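You operate a simulated robot arm through the tools that you are given. There is no shell and no other tool.

The job below is to be done with a simulated robot arm. You get a single attempt, and the scene is never put back.

TASK
Load and check the gauge block named on the size card.
Fine: block into the blue nest, clamp shut, size dial and depth slider to the card's letter, check button once: the green lamp shows.

It is judged by the outcome, as a careful person would: the job done as asked, and still so three seconds after it is handed in. It fails if anything else is knocked over, pushed out of place, dropped, spilled or broken.

THE ROBOT
A 6-joint arm with a two-finger gripper, fixed in place. Base frame: the origin is on the floor under the middle of its stand, x ahead of it, y to its left, z up; the work surface is at about z = 0.62. Units: m, rad, N and s.
It reaches about 1.417 m from its shoulder. Its first joint turns from -2.897 to 2.897 rad. Payload 3.43 kg.
Tool frame: the origin (TCP) lies between the finger pads and is the grasp point; the fingertips stand 0.02 m ahead of it; z points along the fingers, y is the line along which they close. The gripper opens to 0.19 m; its body begins 0.248 m behind the TCP.
Orientation is that of the tool frame in the base frame, as [roll, pitch, yaw] about the fixed x, y, z axes, in that order (R = Rz(yaw) Ry(pitch) Rx(roll)). With the fingers straight down and closing along the base's y, the tool's x points along the base's -x, its y along +y and its z along -z.

THE INTERFACE
- The arm moves only by the tool nudge_tool. Its argument "series" is text: rows parted by semicolons, each of 6 numbers parted by spaces: the shift along the tool's x, y, z in units of 400 mm (1.0 is 400 mm), then the turn, a rotation vector about the tool's x, y, z in units of 180 degrees (1.0 is 180 degrees). In form: tx ty tz wx wy wz; .... A call has 1 to 20 rows; each row is the pose to reach, as a shift and turn from the pose commanded when the call began, along the tool's axes at that moment. "jaw" is the closure in counts, from 0 (fully open) to 255 (shut), set as the call begins (left out, the last holds). A call with a number of a shift or a turn outside -1 to 1 is refused whole. A row lasts 0.2 s, in which the tool goes at most 0.05 m and 0.15 rad; a call with a longer step from one row to the next is refused whole, and so is a gripper value outside its range. Where a pose cannot be reached the arm comes as near as it can. A force on the tool above 80 N (or 10 N above the force at the start of the call, whichever is more), or a blocked arm, ends the call early, and 0.2 s more pass. The fingers move at their own pace (about 0.153 m/s each) and stop on an object; they squeeze with about 21 N. The grip force told is the motor's: it shows also when the fingers shut on nothing. Time passes only in rows, and 0.2 s behind the last, so rows that repeat a pose let the fingers close. The reply holds the time, the measured pose of the TCP, the force on the tool along the base axes, the opening and the grip force, in the units named above and with some noise, with the torque about the TCP (base axes, N m) and any sound that the robot's microphone picked up.
- Cameras (640 x 400 px; columns grow to the right, rows downward): "scene" is fixed at [0.0481, -0.4992, 1.2161]; the picture's right is [0.80, -0.60, 0.00], its down [-0.20, -0.27, -0.94] and it looks along [0.56, 0.75, -0.34] (base axes); focal length 343 px, centre (320, 200). "wrist" rides on the gripper at [0.071, -0.009, -0.288] in the tool frame; the picture's right is [0.12, 0.99, 0.00], its down [-0.96, 0.11, -0.25] and it looks along [-0.25, 0.03, 0.97] (tool axes); focal length 261 px, centre (320, 200). There is no depth. A picture from a camera that has moved, and an enlarged one, comes with that camera's place and axes in the base frame and with its lens.
- capture(camera): a new picture of that camera. The clock stands still meanwhile.
- move_column(by): moves the trunk up (or, below 0, down) by that many m; the arm rides with it, the base frame stays. It gives what a move gives, with no picture.
- inspect(camera, box): a new picture of the part [left, top, right, bottom] of that camera's present view, enlarged. The clock stands still meanwhile.
- finish_job(): hands the job in; it is judged then, once.

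Nothing tells you positions but the pictures and the camera data. Unless the task says otherwise, let go and move clear before handing in.

The tools are called after "Call:" as name(argument=value, ...) on one line, values as JSON. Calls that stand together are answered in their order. nudge_tool: Moves the arm, as the interface text tells. Its arguments: {"type":"object","properties":{"series":{"type":"string"},"jaw":{"type":"number"}},"required":["series"]} The other tools are called the same way: move_column (by) moves the trunk up or down; capture (camera) takes a picture; inspect (camera, box) takes an enlarged picture of a part of a camera's view; finish_job () hands the job in.

At the start:

```text
clock: 0.0
position: [0.674, 0.5224, 0.9582]
ee_rot: [-3.142, -0.002, -3.14]
force: [-0.6, 0.4, -1.2]
moment: [-0.01, 0.0, -0.02]
width: 0.19
finger_force: 0.1
trunk travel left (down, up): [-0.2, 0.24]
```

scene: 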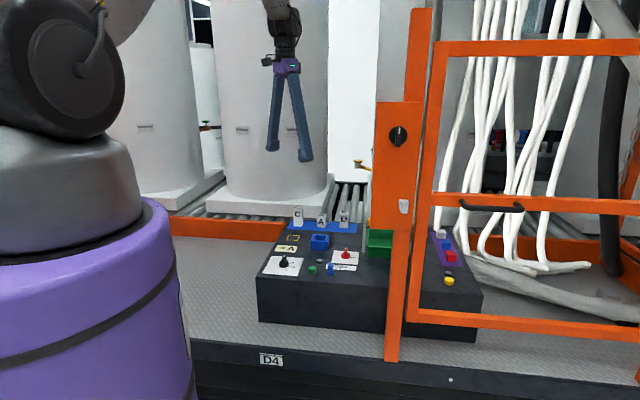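
wrist: 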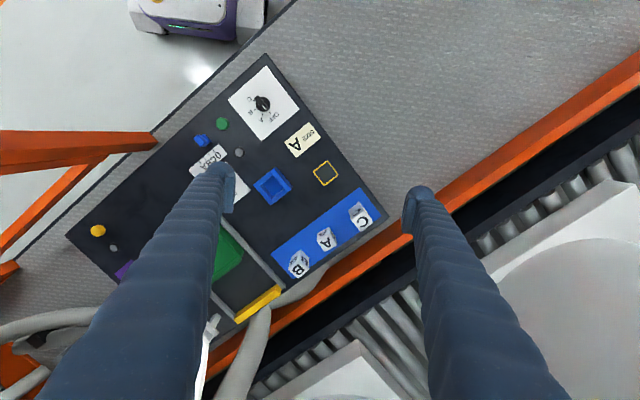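

I see a dark console with three lettered blocks on a blue rack, a blue nest, a size card that seems to read "A", a dial, a clamp or slider, and buttons. I'll look closer before moving.

Call:
inspect(camera="scene", box=[250, 195, 410, 295])

Call:
inspect(camera="wrist", box=[160, 50, 400, 200])

Call:
inspect(camera="wrist", box=[60, 150, 380, 350])

Call:
inspect(camera="scene", box=[360, 210, 500, 300])

```text
4.00 times, centred on (330, 245) of scene
camera zoom: at [0.0481, -0.4992, 1.2161], right [0.8, -0.6, 0.0], down [-0.2, -0.27, -0.94], along [0.56, 0.75, -0.34], focal length 1370 px, centre (280, 20)
```

zoom: 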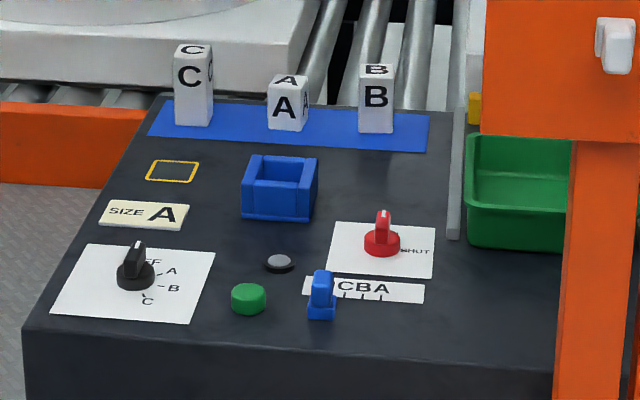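

```text
2.67 times, centred on (280, 125) of wrist
camera zoom: at [0.6032, 0.5123, 1.2464], right [-0.12, 0.99, 0.0], down [0.96, 0.12, 0.25], along [0.24, 0.03, -0.97], focal length 695 px, centre (427, 400)
```

zoom: 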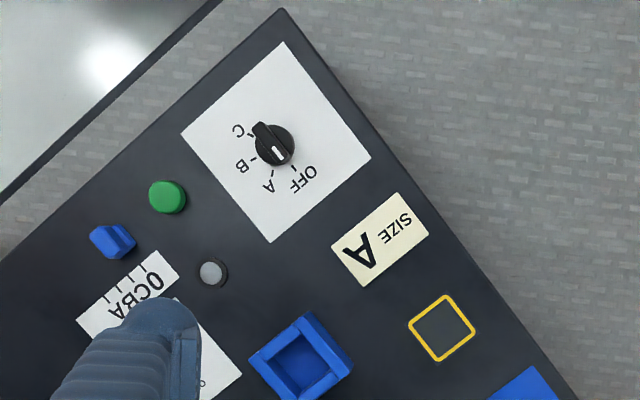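

```text
2.00 times, centred on (220, 250) of wrist
camera zoom: at [0.6032, 0.5123, 1.2464], right [-0.12, 0.99, 0.0], down [0.96, 0.12, 0.25], along [0.24, 0.03, -0.97], focal length 521 px, centre (520, 100)
```

zoom: 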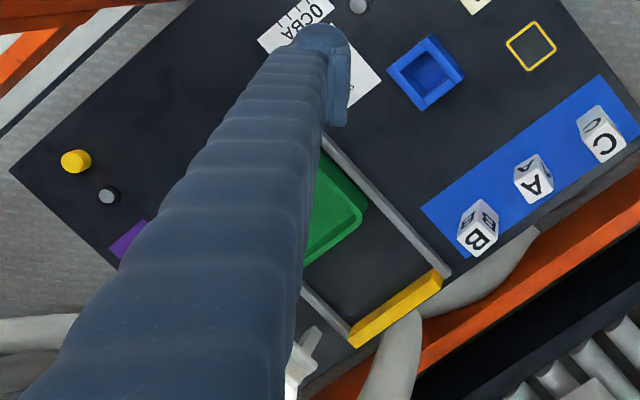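

```text
4.44 times, centred on (430, 255) of scene
camera zoom: at [0.0481, -0.4992, 1.2161], right [0.8, -0.6, 0.0], down [-0.2, -0.27, -0.94], along [0.56, 0.75, -0.34], focal length 1523 px, centre (-169, -44)
```

zoom: 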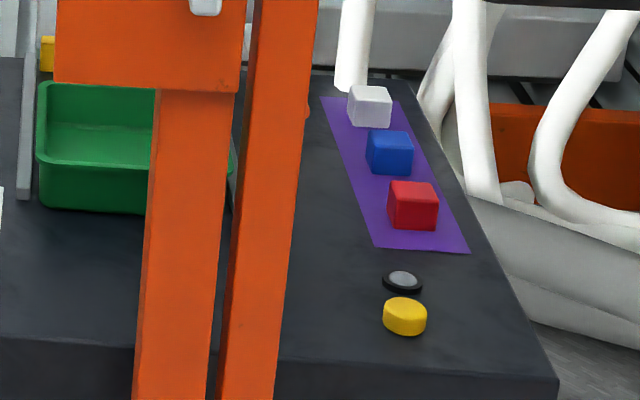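

The card reads "SIZE A". The console top is at about z=0.62 and turned about 45°. I estimate block A at (0.856, 0.564) with its top near 0.66, and the nest at (0.732, 0.416). I'll turn the gripper to match the console and move in for a closer view.

Call:
nudge_tool(series="-0.0275 -0.026 0.0658 0 0 -0.04167; -0.055 -0.052 0.1316 0 0 -0.0833; -0.0825 -0.078 0.1974 0 0 -0.125; -0.11 -0.104 0.2632 0 0 -0.1667; -0.1375 -0.13 0.329 0 0 -0.2083; -0.165 -0.156 0.395 0 0 -0.25; -0.165 -0.156 0.395 0 0 -0.25", jaw=0)

Call:
capture(camera="wrist")

Call:
capture(camera="scene")

```text
clock: 1.6
position: [0.7388, 0.4582, 0.8002]
ee_rot: [3.139, -0.001, -2.352]
force: [0.1, -0.3, 0.5]
moment: [-0.01, 0.04, -0.02]
width: 0.1902
finger_force: 0.0
trunk travel left (down, up): [-0.2, 0.24]
```

```text
taken
camera wrist: at [0.6956, 0.402, 1.0876], right [-0.79, 0.62, 0.0], down [0.6, 0.76, 0.25], along [0.15, 0.2, -0.97], focal length 261 px, centre (320, 200)
```

wrist: 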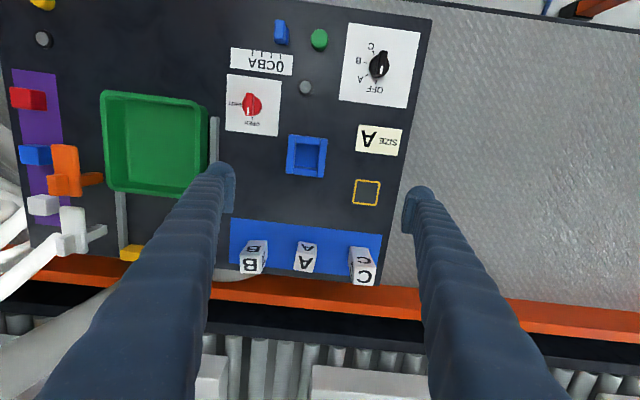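

```text
taken
```

scene: 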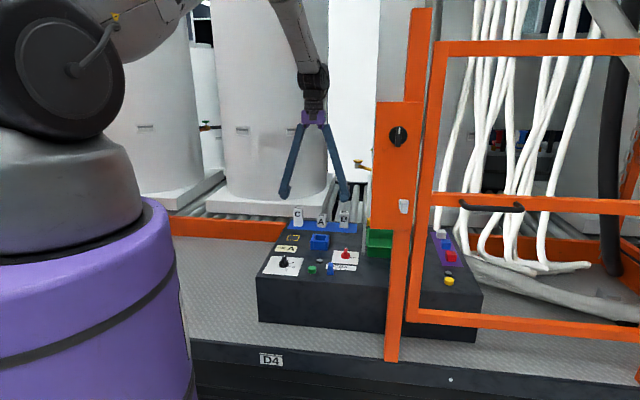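

The console is now in clear view, with the rack at the bottom of the picture, the nest in the middle and the controls at the top. I'll enlarge it to measure positions.

Call:
inspect(camera="wrist", box=[220, 120, 420, 290])

Call:
inspect(camera="wrist", box=[210, 10, 430, 150])

```text
2.35 times, centred on (320, 205) of wrist
camera zoom: at [0.6956, 0.402, 1.0876], right [-0.79, 0.62, 0.0], down [0.6, 0.76, 0.25], along [0.15, 0.2, -0.97], focal length 613 px, centre (320, 188)
```

zoom: 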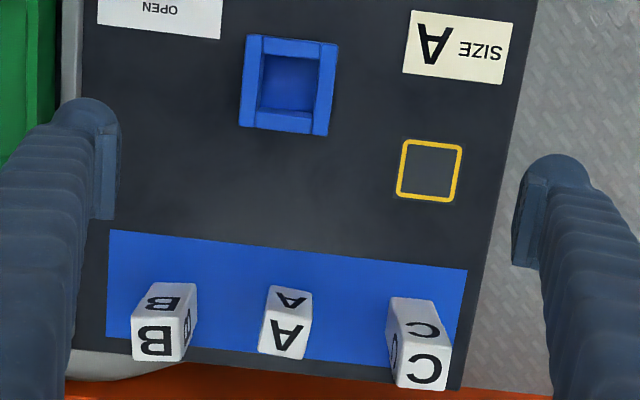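

```text
2.86 times, centred on (320, 80) of wrist
camera zoom: at [0.6956, 0.402, 1.0876], right [-0.79, 0.62, 0.0], down [0.6, 0.76, 0.25], along [0.15, 0.2, -0.97], focal length 745 px, centre (320, 543)
```

zoom: 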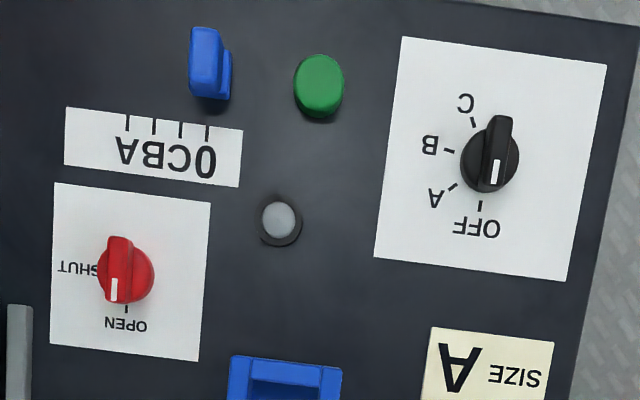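

Everything lines up with the tool's current heading of about 135°. I put block A at (0.855, 0.566) with its top at 0.66 and a width of about 0.035. The nest is at (0.734, 0.418) with an opening of about 0.04. I'll hover above block A with the jaws partly closed.

Call:
nudge_tool(series="-0.0988 -0.0048 0.03 0 0 0; -0.1975 -0.0095 0.06 0 0 0; -0.296 -0.0143 0.1 0 0 0; -0.395 -0.019 0.15 0 0 0; -0.395 -0.019 0.15 0 0 0; -0.395 -0.019 0.15 0 0 0", jaw=148)

Call:
capture(camera="wrist")

Call:
inspect(camera="scene", box=[250, 120, 410, 260])

```text
clock: 3.0
position: [0.8552, 0.563, 0.7398]
ee_rot: [3.14, -0.001, -2.354]
force: [-0.1, -0.4, -0.7]
moment: [0.07, 0.06, 0.0]
width: 0.0796
finger_force: 0.0
trunk travel left (down, up): [-0.2, 0.24]
```

```text
taken
camera wrist: at [0.8132, 0.5071, 1.0278], right [-0.79, 0.62, 0.0], down [0.6, 0.76, 0.25], along [0.15, 0.2, -0.97], focal length 261 px, centre (320, 200)
```

wrist: 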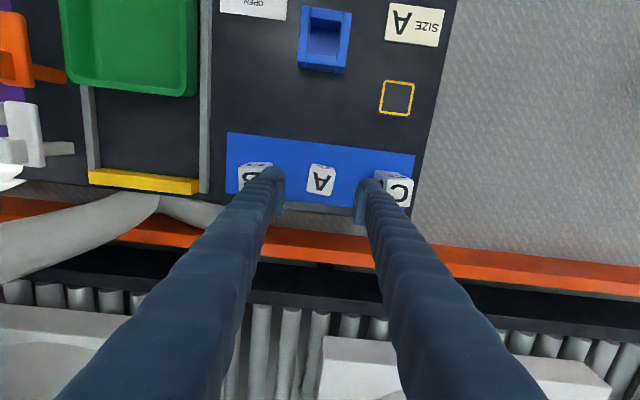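

```text
2.86 times, centred on (330, 190) of scene
camera zoom: at [0.0481, -0.4992, 1.2161], right [0.8, -0.6, 0.0], down [-0.2, -0.27, -0.94], along [0.56, 0.75, -0.34], focal length 979 px, centre (291, 229)
```

zoom: 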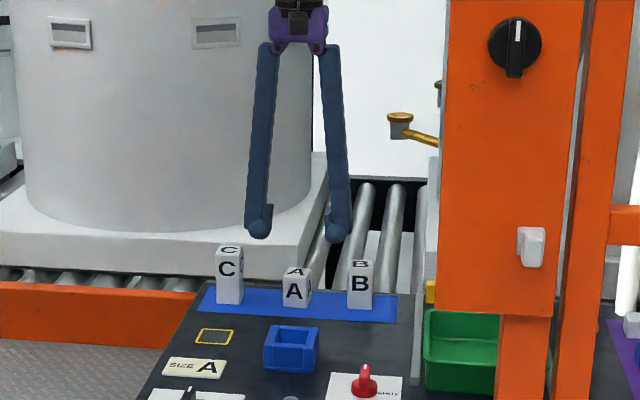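

Call:
inspect(camera="wrist", box=[220, 120, 420, 245])

Call:
inspect(camera="wrist", box=[260, 0, 380, 75])

```text
3.20 times, centred on (320, 182) of wrist
camera zoom: at [0.8132, 0.5071, 1.0278], right [-0.79, 0.62, 0.0], down [0.6, 0.76, 0.25], along [0.15, 0.2, -0.97], focal length 834 px, centre (320, 256)
```

zoom: 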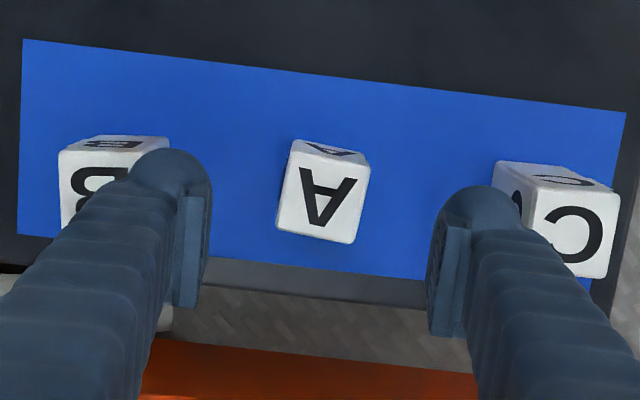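

```text
5.33 times, centred on (320, 38) of wrist
camera zoom: at [0.8132, 0.5071, 1.0278], right [-0.79, 0.62, 0.0], down [0.6, 0.76, 0.25], along [0.15, 0.2, -0.97], focal length 1390 px, centre (320, 1067)
```

zoom: 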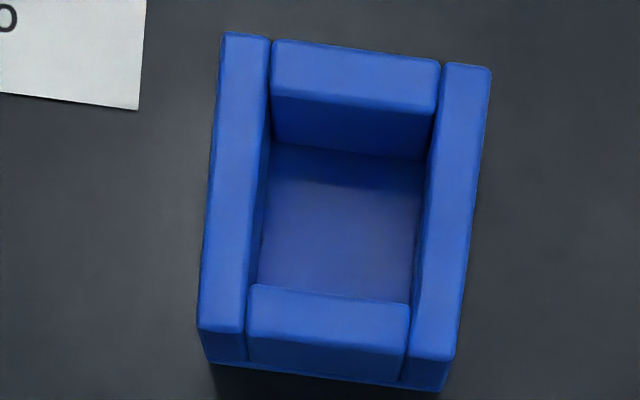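

Block A's centre is about (0.8526, 0.560), its top is near 0.665, it is 35 mm square and it is yawed about 6° clockwise. The nest is at (0.736, 0.4155), square with the console, with a 40 mm opening and its rim near 0.652. I'll narrow the jaws, turn 6° and lower partway to check the alignment.

Call:
nudge_tool(series="0.0099 -0.0007 0.03 0 0 0.017; 0.0099 -0.0007 0.05 0 0 0.033; 0.0099 -0.0007 0.075 0 0 0.033; 0.0099 -0.0007 0.1 0 0 0.033; 0.0099 -0.0007 0.1 0 0 0.033", jaw=188)

Call:
inspect(camera="wrist", box=[240, 140, 400, 240])

Call:
inspect(camera="scene", box=[280, 170, 360, 240])

```text
clock: 4.2
position: [0.8533, 0.5615, 0.7029]
ee_rot: [3.139, 0.001, -2.458]
force: [0.0, -0.4, 0.5]
moment: [-0.02, -0.04, 0.01]
width: 0.0496
finger_force: 0.1
trunk travel left (down, up): [-0.2, 0.24]
```

```text
4.00 times, centred on (320, 190) of wrist
camera zoom: at [0.8046, 0.5105, 0.9895], right [-0.72, 0.7, 0.0], down [0.67, 0.7, 0.25], along [0.17, 0.18, -0.97], focal length 1043 px, centre (320, 240)
```

zoom: 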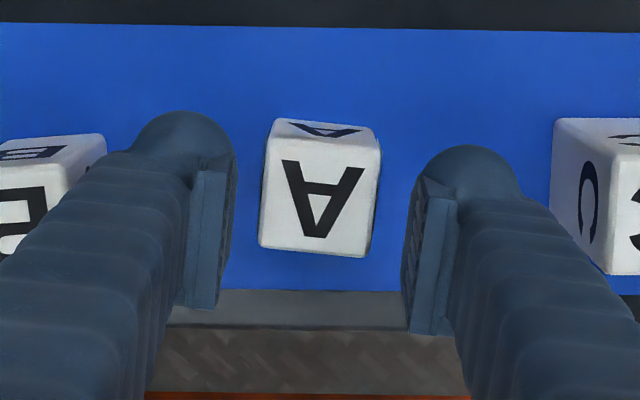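

```text
5.71 times, centred on (320, 205) of scene
camera zoom: at [0.0481, -0.4992, 1.2161], right [0.8, -0.6, 0.0], down [-0.2, -0.27, -0.94], along [0.56, 0.75, -0.34], focal length 1958 px, centre (320, 171)
```

zoom: 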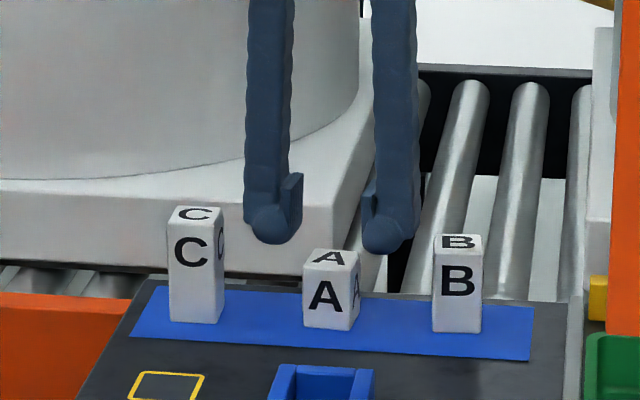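

The gripper is now square with block A and centred to within about 2 mm. I'll descend to the grasp height and check the pose before closing.

Call:
nudge_tool(series="0.005 -0.001 0.03 0 0 0; 0.005 -0.001 0.06 0 0 0; 0.005 -0.001 0.079 0 0 0; 0.005 -0.001 0.079 0 0 0; 0.005 -0.001 0.079 0 0 0")

Call:
inspect(camera="scene", box=[280, 170, 360, 240])

Call:
inspect(camera="wrist", box=[240, 140, 400, 240])

```text
clock: 5.4
position: [0.8519, 0.5609, 0.6686]
ee_rot: [3.139, -0.001, -2.459]
force: [-0.1, 0.0, 0.5]
moment: [0.02, 0.01, -0.05]
width: 0.0501
finger_force: 0.0
trunk travel left (down, up): [-0.2, 0.24]
```

```text
5.71 times, centred on (320, 205) of scene
camera zoom: at [0.0481, -0.4992, 1.2161], right [0.8, -0.6, 0.0], down [-0.2, -0.27, -0.94], along [0.56, 0.75, -0.34], focal length 1958 px, centre (320, 171)
```

zoom: 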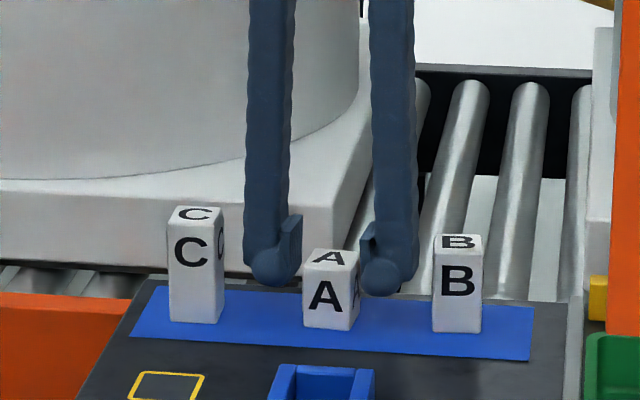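

```text
4.00 times, centred on (320, 190) of wrist
camera zoom: at [0.8035, 0.5099, 0.9569], right [-0.72, 0.69, 0.0], down [0.67, 0.7, 0.25], along [0.17, 0.18, -0.97], focal length 1043 px, centre (320, 240)
```

zoom: 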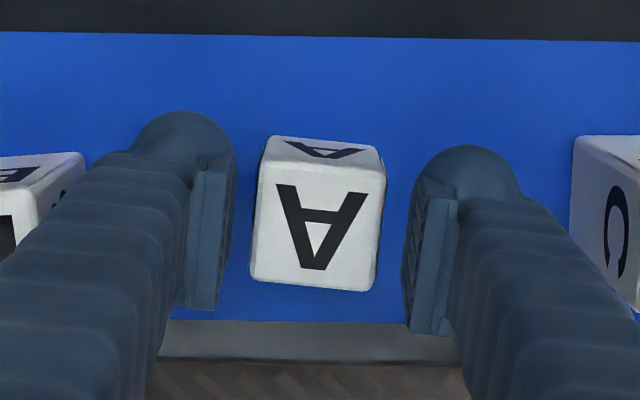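

The jaws straddle block A with it well centred. I'll close on it now.

Call:
nudge_tool(series="0 0 0 0 0 0; 0 0 0 0 0 0; 0 0 0 0 0 0; 0 0 0 0 0 0", jaw=255)

Call:
inspect(camera="wrist", box=[240, 140, 400, 240])

```text
clock: 6.4
position: [0.8515, 0.5612, 0.6693]
ee_rot: [3.14, 0.0, -2.46]
force: [0.2, -0.1, -0.1]
moment: [0.04, 0.0, 0.0]
width: 0.0348
finger_force: 21.3
trunk travel left (down, up): [-0.2, 0.24]
```

```text
4.00 times, centred on (320, 190) of wrist
camera zoom: at [0.8036, 0.5099, 0.9569], right [-0.72, 0.69, 0.0], down [0.67, 0.7, 0.25], along [0.17, 0.18, -0.97], focal length 1043 px, centre (320, 240)
```

zoom: 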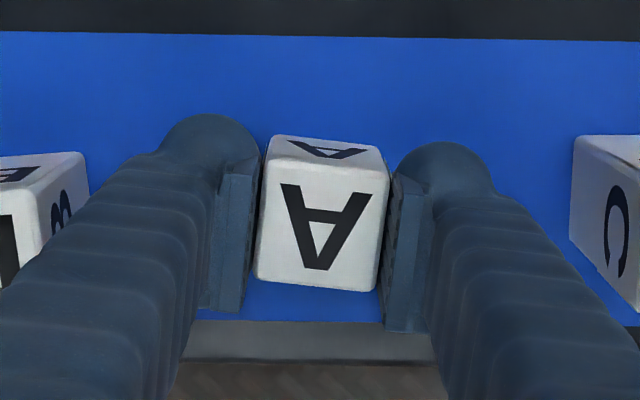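

Block A is held, with a jaw width of 34.8 mm and a grip force of 21 N. I'll lift it straight up, carry it over the nest and square it to the nest.

Call:
nudge_tool(series="0 0 -0.05 0 0 0; 0 0 -0.12 0 0 0; 0 0 -0.2 0 0 0; 0.075 -0.0166 -0.2 0 0 -0.0059; 0.15 -0.0332 -0.2 0 0 -0.0118; 0.225 -0.0498 -0.2 0 0 -0.0177; 0.3 -0.0663 -0.2 0 0 -0.0235; 0.375 -0.0829 -0.2 0 0 -0.0294; 0.45 -0.0995 -0.2 0 0 -0.0353; 0.45 -0.0995 -0.2 0 0 -0.0353; 0.45 -0.0995 -0.2 0 0 -0.0353; 0.45 -0.0995 -0.2 0 0 -0.0353", jaw=255)

Call:
capture(camera="wrist")

Call:
inspect(camera="wrist", box=[240, 120, 400, 240])

Call:
inspect(camera="scene", box=[270, 170, 370, 260])

```text
clock: 9.0
position: [0.7358, 0.4149, 0.7493]
ee_rot: [3.141, 0.001, -2.347]
force: [-0.3, 1.4, 0.4]
moment: [-0.03, -0.02, 0.0]
width: 0.0349
finger_force: 20.8
trunk travel left (down, up): [-0.2, 0.24]
```

```text
taken
camera wrist: at [0.6937, 0.3585, 1.0372], right [-0.79, 0.61, 0.0], down [0.59, 0.77, 0.25], along [0.15, 0.2, -0.97], focal length 261 px, centre (320, 200)
```

wrist: 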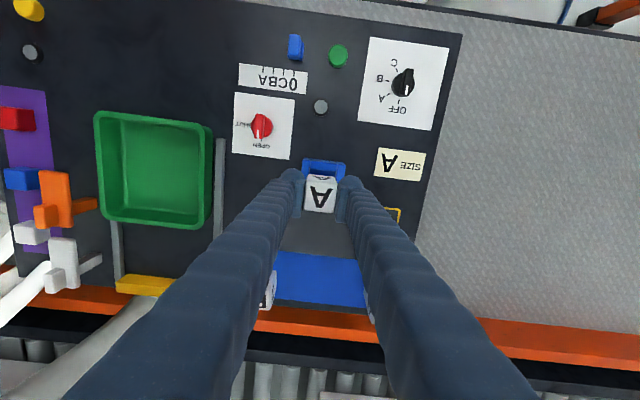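

```text
3.33 times, centred on (320, 180) of wrist
camera zoom: at [0.6937, 0.3585, 1.0372], right [-0.79, 0.61, 0.0], down [0.59, 0.77, 0.25], along [0.15, 0.2, -0.97], focal length 869 px, centre (320, 267)
```

zoom: 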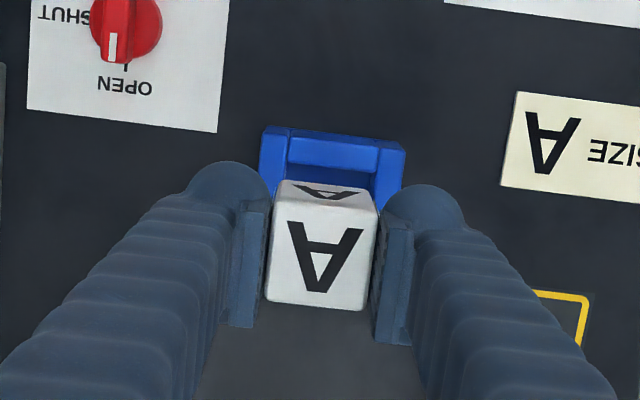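

```text
4.44 times, centred on (320, 215) of scene
camera zoom: at [0.0481, -0.4992, 1.2161], right [0.8, -0.6, 0.0], down [-0.2, -0.27, -0.94], along [0.56, 0.75, -0.34], focal length 1523 px, centre (320, 133)
```

zoom: 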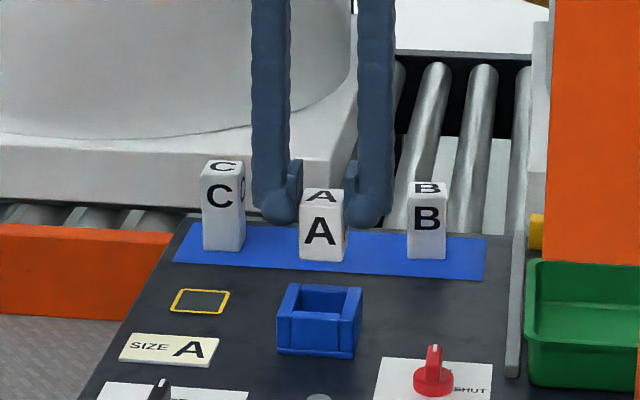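

The block is over the nest. Both views show it about 2.8 mm too far toward the console's right, so I'll shift it over and lower it to just above the rim before re-checking.

Call:
nudge_tool(series="0 0.007 0.042 0 0 0; 0 0.007 0.084 0 0 0; 0 0.007 0.084 0 0 0; 0 0.007 0.084 0 0 0", jaw=255)

Call:
inspect(camera="wrist", box=[270, 140, 370, 240])

Call:
inspect(camera="scene", box=[290, 200, 350, 250])

```text
clock: 10.0
position: [0.7354, 0.4171, 0.7166]
ee_rot: [3.14, 0.0, -2.348]
force: [-0.7, 0.0, -1.6]
moment: [-0.01, 0.01, 0.01]
width: 0.035
finger_force: 21.1
trunk travel left (down, up): [-0.2, 0.24]
```

```text
4.00 times, centred on (320, 190) of wrist
camera zoom: at [0.6929, 0.3611, 1.0039], right [-0.79, 0.61, 0.0], down [0.59, 0.77, 0.25], along [0.15, 0.2, -0.97], focal length 1043 px, centre (320, 240)
```

zoom: 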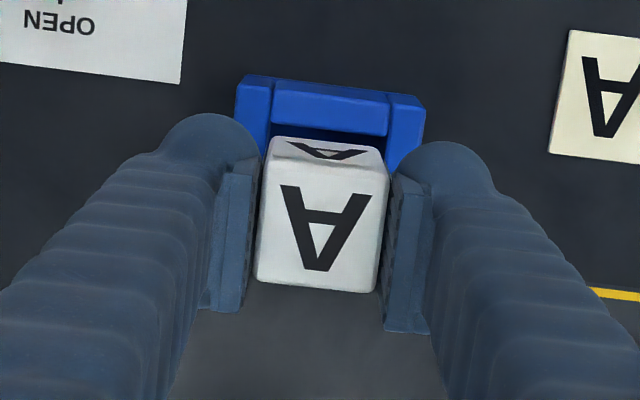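

```text
8.00 times, centred on (320, 225) of scene
camera zoom: at [0.0481, -0.4992, 1.2161], right [0.8, -0.6, 0.0], down [-0.2, -0.27, -0.94], along [0.56, 0.75, -0.34], focal length 2741 px, centre (320, 0)
```

zoom: 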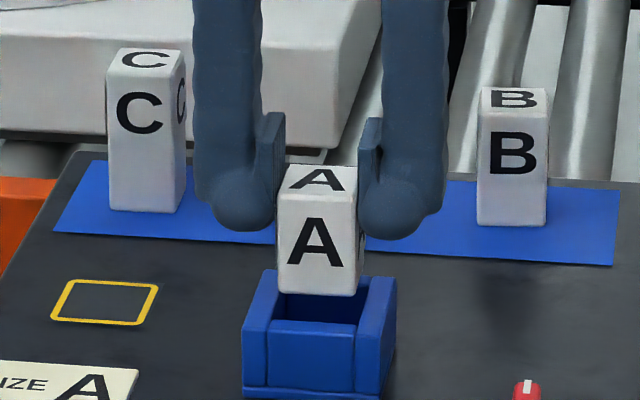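

Both views now show the block centred over the nest to within about 1 mm. I'll lower it in small steps and watch the force.

Call:
nudge_tool(series="0.0015 0 0.025 0 0 0; 0.0015 0 0.04 0 0 0; 0.0015 0 0.0525 0 0 0; 0.0015 0 0.0525 0 0 0", jaw=255)

Call:
inspect(camera="wrist", box=[270, 140, 370, 240])

Call:
inspect(camera="scene", box=[290, 200, 350, 250])

```text
clock: 11.0
position: [0.7353, 0.4186, 0.6947]
ee_rot: [3.14, -0.001, -2.348]
force: [-0.6, 0.4, -1.9]
moment: [0.06, -0.02, -0.01]
width: 0.0352
finger_force: 20.7
trunk travel left (down, up): [-0.2, 0.24]
```

```text
4.00 times, centred on (320, 190) of wrist
camera zoom: at [0.6925, 0.3616, 0.9823], right [-0.79, 0.61, 0.0], down [0.59, 0.77, 0.25], along [0.15, 0.2, -0.97], focal length 1043 px, centre (320, 240)
```

zoom: 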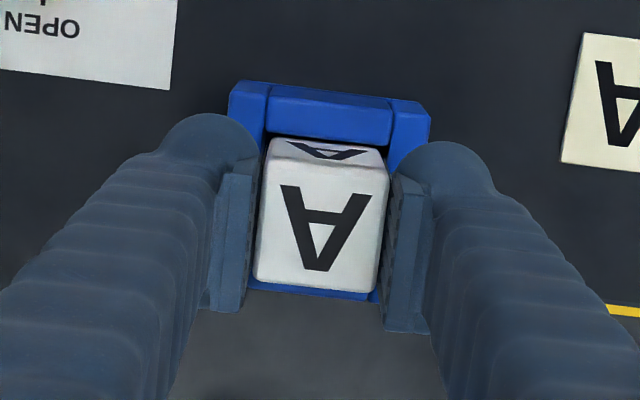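

```text
8.00 times, centred on (320, 225) of scene
camera zoom: at [0.0481, -0.4992, 1.2161], right [0.8, -0.6, 0.0], down [-0.2, -0.27, -0.94], along [0.56, 0.75, -0.34], focal length 2741 px, centre (320, 0)
```

zoom: 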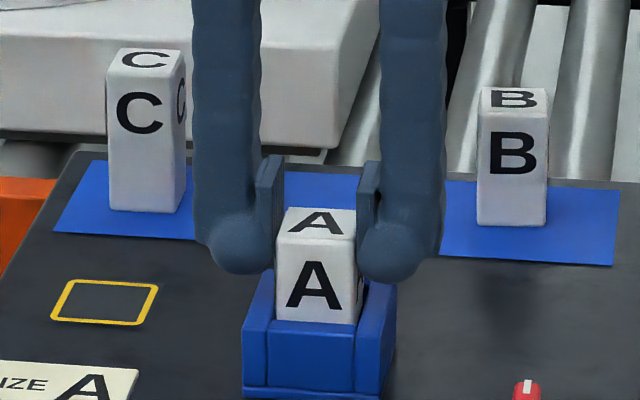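

The block's lower edge is inside the nest with no contact force. I'll zoom in on the front and back gaps before going lower.

Call:
inspect(camera="wrist", box=[296, 155, 352, 190])

Call:
inspect(camera="wrist", box=[292, 190, 348, 225])

Call:
inspect(camera="scene", box=[304, 222, 336, 252])

```text
11.43 times, centred on (324, 172) of wrist
camera zoom: at [0.6925, 0.3616, 0.9823], right [-0.79, 0.61, 0.0], down [0.59, 0.77, 0.25], along [0.15, 0.2, -0.97], focal length 2979 px, centre (274, 514)
```

zoom: 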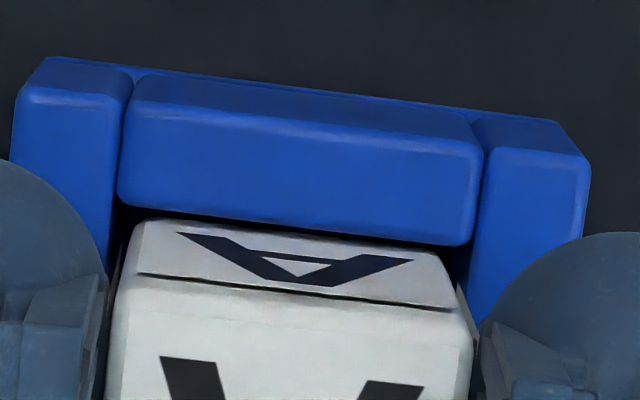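

```text
11.43 times, centred on (320, 208) of wrist
camera zoom: at [0.6925, 0.3616, 0.9823], right [-0.79, 0.61, 0.0], down [0.59, 0.77, 0.25], along [0.15, 0.2, -0.97], focal length 2979 px, centre (320, 114)
```

zoom: 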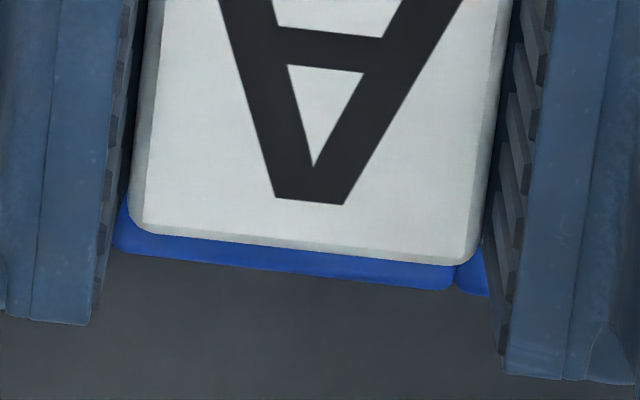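

```text
13.33 times, centred on (320, 237) of scene
camera zoom: at [0.0481, -0.4992, 1.2161], right [0.8, -0.6, 0.0], down [-0.2, -0.27, -0.94], along [0.56, 0.75, -0.34], focal length 4568 px, centre (320, -293)
```

zoom: 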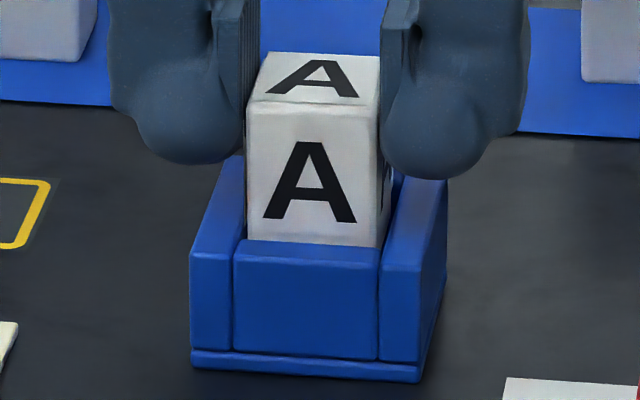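

The zoomed views show the block centred in the opening with even gaps front, back and sides. I'll lower it further, keeping the fingertips above the rim.

Call:
nudge_tool(series="0 0 0.0125 0 0 0; 0 0 0.025 0 0 0; 0 0 0.0375 0 0 0; 0 0 0.0375 0 0 0", jaw=255)

Call:
inspect(camera="scene", box=[304, 222, 336, 252])

Call:
inspect(camera="wrist", box=[280, 155, 360, 215])

```text
clock: 12.0
position: [0.735, 0.4164, 0.6782]
ee_rot: [3.139, 0.0, -2.348]
force: [-0.7, -0.6, -0.9]
moment: [-0.01, 0.03, -0.01]
width: 0.0351
finger_force: 21.3
trunk travel left (down, up): [-0.2, 0.24]
```

```text
13.33 times, centred on (320, 237) of scene
camera zoom: at [0.0481, -0.4992, 1.2161], right [0.8, -0.6, 0.0], down [-0.2, -0.27, -0.94], along [0.56, 0.75, -0.34], focal length 4568 px, centre (320, -293)
```

zoom: 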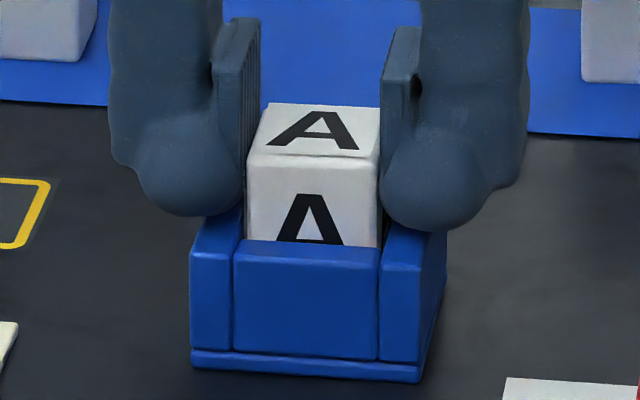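

```text
6.67 times, centred on (320, 185) of wrist
camera zoom: at [0.6924, 0.3614, 0.9669], right [-0.79, 0.61, 0.0], down [0.59, 0.77, 0.25], along [0.15, 0.2, -0.97], focal length 1738 px, centre (320, 300)
```

zoom: 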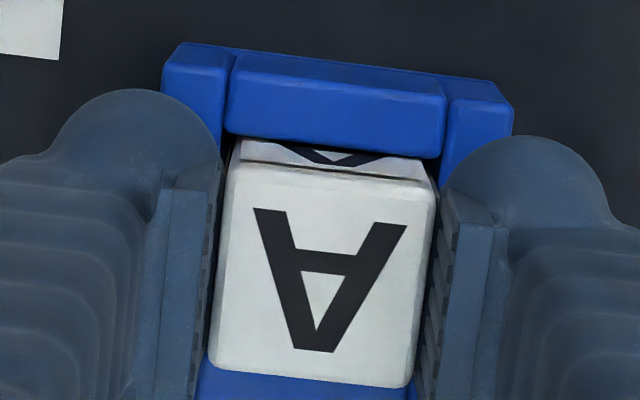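

The block is about 9 mm above the nest floor and the fingertips are about 5 mm above the rim. I'll lower another 3 mm and release.

Call:
nudge_tool(series="0 0 0.004 0 0 0; 0 0 0.0075 0 0 0; 0 0 0.0075 0 0 0", jaw=255)

Call:
nudge_tool(series="0 0 0 0 0 0; 0 0 0 0 0 0; 0 0 0 0 0 0", jaw=180)

Call:
inspect(camera="scene", box=[304, 222, 336, 252])

Call:
inspect(camera="wrist", box=[280, 155, 360, 215])

```text
clock: 12.8
position: [0.734, 0.4173, 0.6767]
ee_rot: [3.139, -0.001, -2.346]
force: [-0.1, -0.1, -1.6]
moment: [0.03, 0.0, 0.01]
width: 0.0349
finger_force: 21.0
trunk travel left (down, up): [-0.2, 0.24]
```

```text
clock: 13.6
position: [0.7348, 0.418, 0.6773]
ee_rot: [3.141, 0.001, -2.347]
force: [-0.4, 0.3, -0.7]
moment: [0.0, 0.03, -0.02]
width: 0.0558
finger_force: 0.0
trunk travel left (down, up): [-0.2, 0.24]
```

```text
13.33 times, centred on (320, 237) of scene
camera zoom: at [0.0481, -0.4992, 1.2161], right [0.8, -0.6, 0.0], down [-0.2, -0.27, -0.94], along [0.56, 0.75, -0.34], focal length 4568 px, centre (320, -293)
```

zoom: 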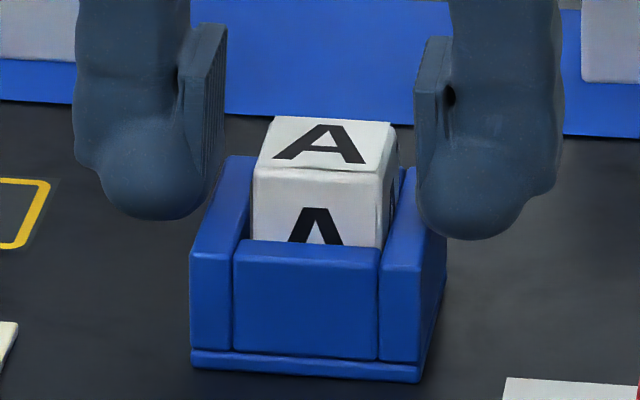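

```text
6.67 times, centred on (320, 185) of wrist
camera zoom: at [0.6921, 0.3613, 0.9646], right [-0.79, 0.61, 0.0], down [0.59, 0.77, 0.25], along [0.15, 0.2, -0.97], focal length 1738 px, centre (320, 300)
```

zoom: 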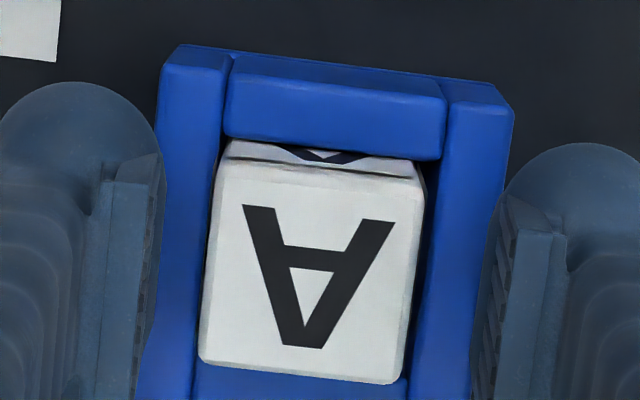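

The block is released in the nest. I'll raise the gripper straight up and check whether it is fully seated and level.

Call:
nudge_tool(series="0 0 -0.05 0 0 0; 0 0 -0.12 0 0 0; 0.04 0 -0.2 0 0 0; 0.08 0 -0.2 0 0 0; 0.08 0 -0.2 0 0 0", jaw=120)

Call:
inspect(camera="scene", box=[304, 222, 336, 252])

Call:
inspect(camera="wrist", box=[280, 160, 380, 240])

Call:
capture(camera="wrist")

```text
clock: 14.8
position: [0.7105, 0.3942, 0.7559]
ee_rot: [-3.141, 0.001, -2.348]
force: [-0.4, 0.5, 0.0]
moment: [0.04, 0.02, 0.0]
width: 0.1005
finger_force: 0.1
trunk travel left (down, up): [-0.2, 0.24]
```

```text
13.33 times, centred on (320, 237) of scene
camera zoom: at [0.0481, -0.4992, 1.2161], right [0.8, -0.6, 0.0], down [-0.2, -0.27, -0.94], along [0.56, 0.75, -0.34], focal length 4568 px, centre (320, -293)
```

zoom: 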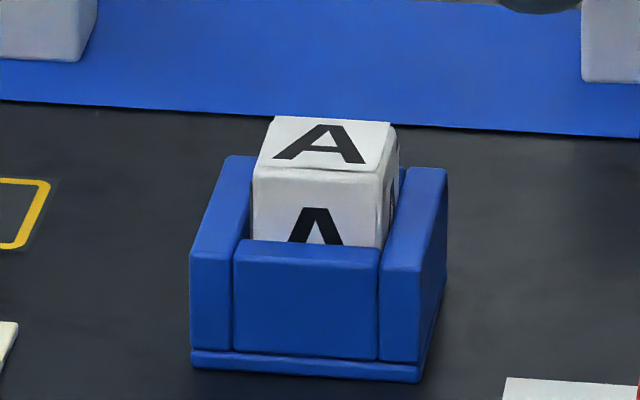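

```text
5.00 times, centred on (330, 200) of wrist
camera zoom: at [0.6686, 0.3384, 1.0447], right [-0.79, 0.61, 0.0], down [0.59, 0.77, 0.25], along [0.15, 0.2, -0.97], focal length 1303 px, centre (270, 200)
```

zoom: 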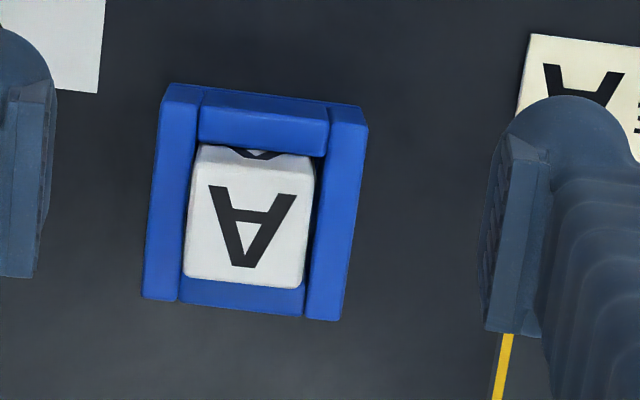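

```text
taken
camera wrist: at [0.6686, 0.3384, 1.0447], right [-0.79, 0.61, 0.0], down [0.59, 0.77, 0.25], along [0.15, 0.2, -0.97], focal length 261 px, centre (320, 200)
```

wrist: 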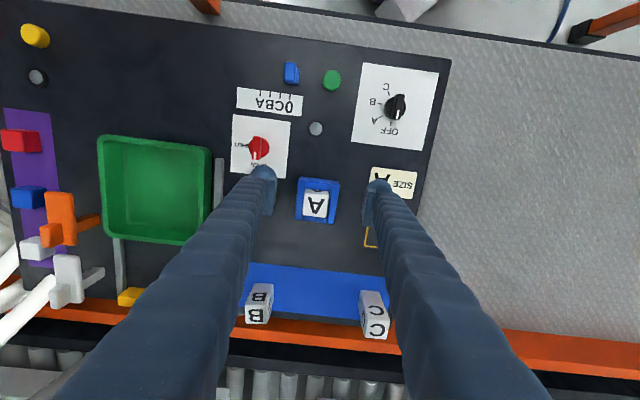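

Call:
inspect(camera="wrist", box=[290, 172, 346, 228])

```text
7.14 times, centred on (318, 200) of wrist
camera zoom: at [0.6686, 0.3384, 1.0447], right [-0.79, 0.61, 0.0], down [0.59, 0.77, 0.25], along [0.15, 0.2, -0.97], focal length 1862 px, centre (334, 200)
```

zoom: 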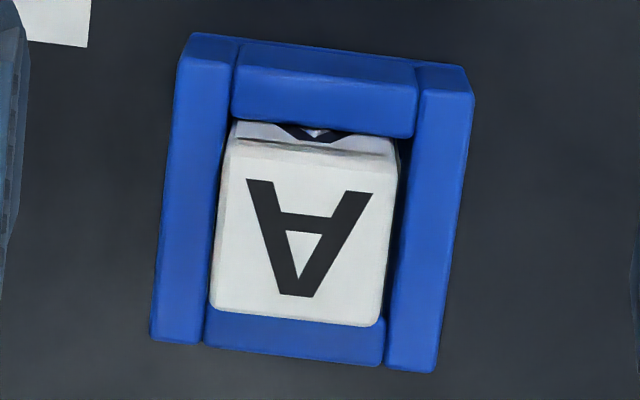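

The block looks level and sits inside the nest against one wall. To be sure it is on the floor, I'll close the fingers and touch its top gently, step by step, to find the contact height.

Call:
nudge_tool(series="0 0 0 0 0 0; 0 0 0 0 0 0; -0.04 -0.004 0.03 0 0 0; -0.081 -0.008 0.07 0 0 0; -0.081 -0.008 0.11 0 0 0; -0.081 -0.008 0.139 0 0 0; -0.081 -0.008 0.139 0 0 0", jaw=255)

Call:
inspect(camera="scene", box=[300, 212, 340, 252])

Call:
inspect(camera="wrist", box=[270, 150, 370, 230])

```text
clock: 16.4
position: [0.7361, 0.414, 0.701]
ee_rot: [3.14, -0.001, -2.348]
force: [0.0, 0.0, -0.6]
moment: [-0.02, 0.01, 0.01]
width: 0.0
finger_force: 21.4
trunk travel left (down, up): [-0.2, 0.24]
```

```text
10.00 times, centred on (320, 232) of scene
camera zoom: at [0.0481, -0.4992, 1.2161], right [0.8, -0.6, 0.0], down [-0.2, -0.27, -0.94], along [0.56, 0.75, -0.34], focal length 3426 px, centre (320, -120)
```

zoom: 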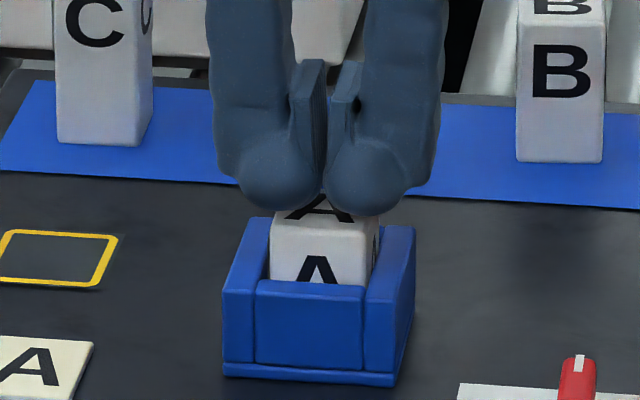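

```text
5.00 times, centred on (320, 190) of wrist
camera zoom: at [0.6939, 0.3587, 0.9892], right [-0.79, 0.61, 0.0], down [0.59, 0.77, 0.25], along [0.15, 0.2, -0.97], focal length 1303 px, centre (320, 250)
```

zoom: 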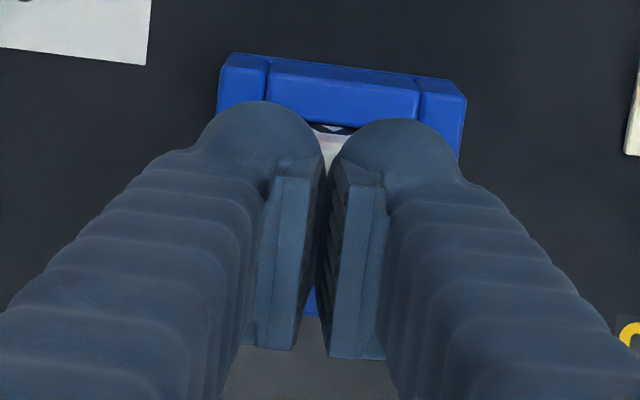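

The closed fingertips are just above block A. I'll step down a few millimetres at a time and watch the force.

Call:
nudge_tool(series="0 0 0.005 0 0 0; 0 0 0.01 0 0 0; 0 0 0.015 0 0 0", jaw=255)

Call:
nudge_tool(series="0 0 0.004 0 0 0; 0 0 0.0075 0 0 0", jaw=255)

```text
clock: 17.2
position: [0.7365, 0.4153, 0.6948]
ee_rot: [3.141, 0.0, -2.347]
force: [-0.7, -0.6, 4.9]
moment: [-0.04, 0.04, 0.01]
width: 0.0059
finger_force: 21.4
trunk travel left (down, up): [-0.2, 0.24]
```

```text
clock: 17.8
position: [0.7375, 0.4156, 0.6944]
ee_rot: [-3.141, 0.002, -2.348]
force: [-4.5, -4.6, 32.9]
moment: [-0.12, 0.22, -0.03]
width: 0.0059
finger_force: 21.6
trunk travel left (down, up): [-0.2, 0.24]
```

Contact came at a tip height of about 0.675 and was solid, which matches the block's seated height compared with the rack. I'll back off and confirm nothing shifted.

Call:
nudge_tool(series="0 0 -0.03 0 0 0; 0 0 -0.1 0 0 0; 0.06 0 -0.2 0 0 0; 0.12 0.05 -0.2 0 0 0; 0.18 0.1 -0.2 0 0 0; 0.18 0.1 -0.2 0 0 0", jaw=255)

Call:
inspect(camera="scene", box=[304, 222, 336, 252])

Call:
capture(camera="wrist")

```text
clock: 19.2
position: [0.6597, 0.3942, 0.7717]
ee_rot: [3.141, -0.001, -2.347]
force: [-0.4, -0.5, -0.8]
moment: [-0.04, -0.06, -0.01]
width: 0.0
finger_force: 20.5
trunk travel left (down, up): [-0.2, 0.24]
```

```text
13.33 times, centred on (320, 237) of scene
camera zoom: at [0.0481, -0.4992, 1.2161], right [0.8, -0.6, 0.0], down [-0.2, -0.27, -0.94], along [0.56, 0.75, -0.34], focal length 4568 px, centre (320, -293)
```

zoom: 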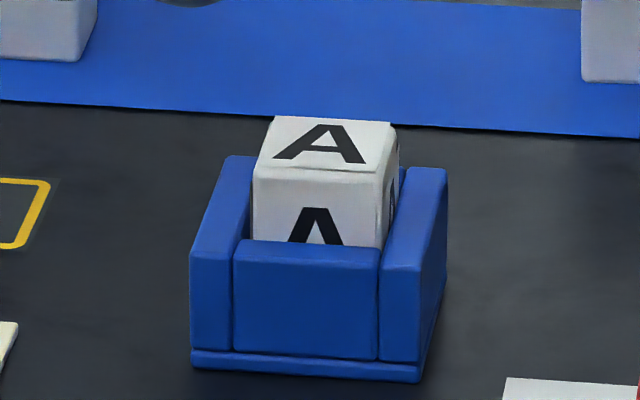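

```text
taken
camera wrist: at [0.6167, 0.3378, 1.0601], right [-0.79, 0.61, 0.0], down [0.59, 0.77, 0.25], along [0.15, 0.2, -0.97], focal length 261 px, centre (320, 200)
```

wrist: 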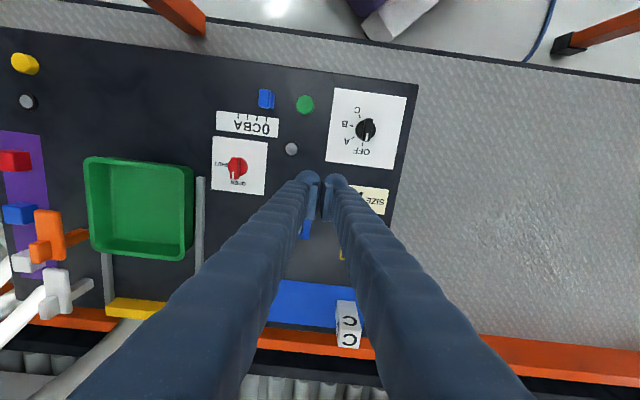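

The block didn't move, so it is seated. Next is the red clamp knob, so I'll enlarge the controls to measure them.

Call:
inspect(camera="wrist", box=[200, 75, 300, 200])

Call:
inspect(camera="wrist", box=[310, 80, 420, 180])

Call:
inspect(camera="scene", box=[320, 235, 370, 280])

Call:
inspect(camera="scene", box=[260, 240, 330, 290])

```text
3.20 times, centred on (250, 138) of wrist
camera zoom: at [0.6167, 0.3378, 1.0601], right [-0.79, 0.61, 0.0], down [0.59, 0.77, 0.25], along [0.15, 0.2, -0.97], focal length 834 px, centre (544, 400)
```

zoom: 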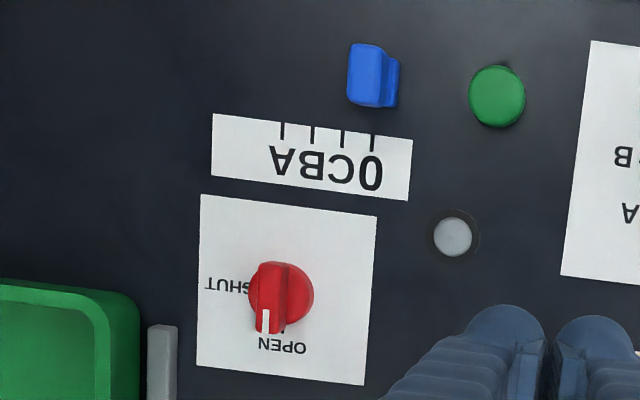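

```text
4.00 times, centred on (365, 130) of wrist
camera zoom: at [0.6167, 0.3378, 1.0601], right [-0.79, 0.61, 0.0], down [0.59, 0.77, 0.25], along [0.15, 0.2, -0.97], focal length 1043 px, centre (140, 480)
```

zoom: 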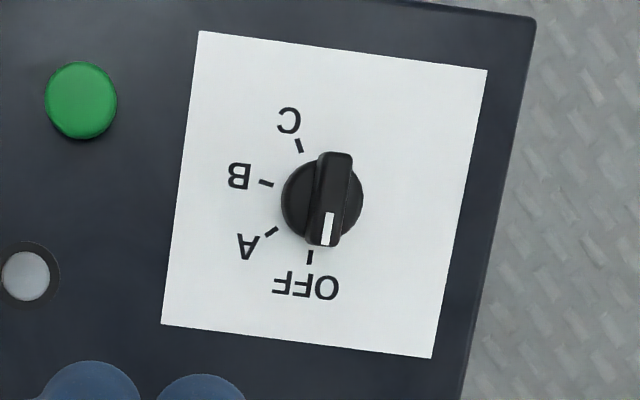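

```text
8.89 times, centred on (345, 258) of scene
camera zoom: at [0.0481, -0.4992, 1.2161], right [0.8, -0.6, 0.0], down [-0.2, -0.27, -0.94], along [0.56, 0.75, -0.34], focal length 3046 px, centre (98, -311)
```

zoom: 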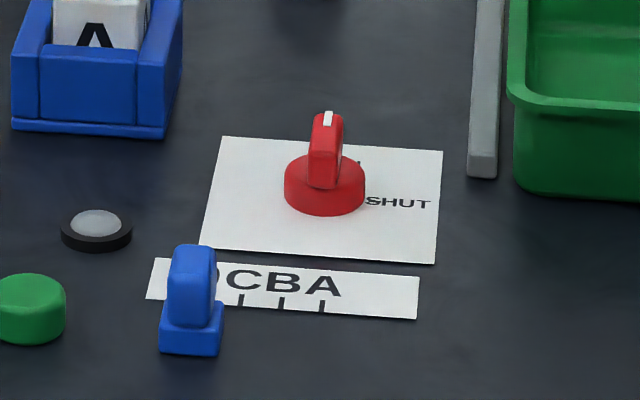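

```text
8.00 times, centred on (295, 265) of scene
camera zoom: at [0.0481, -0.4992, 1.2161], right [0.8, -0.6, 0.0], down [-0.2, -0.27, -0.94], along [0.56, 0.75, -0.34], focal length 2741 px, centre (520, -320)
```

zoom: 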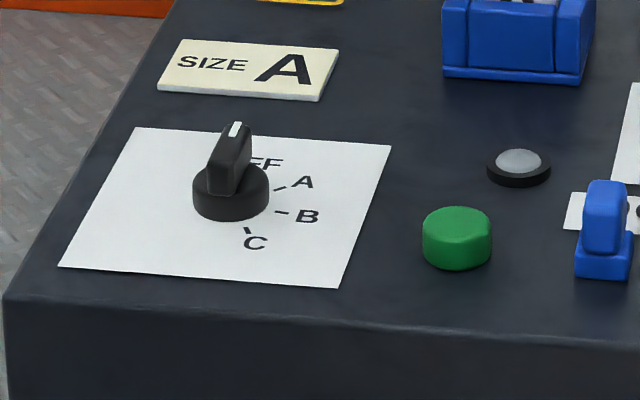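

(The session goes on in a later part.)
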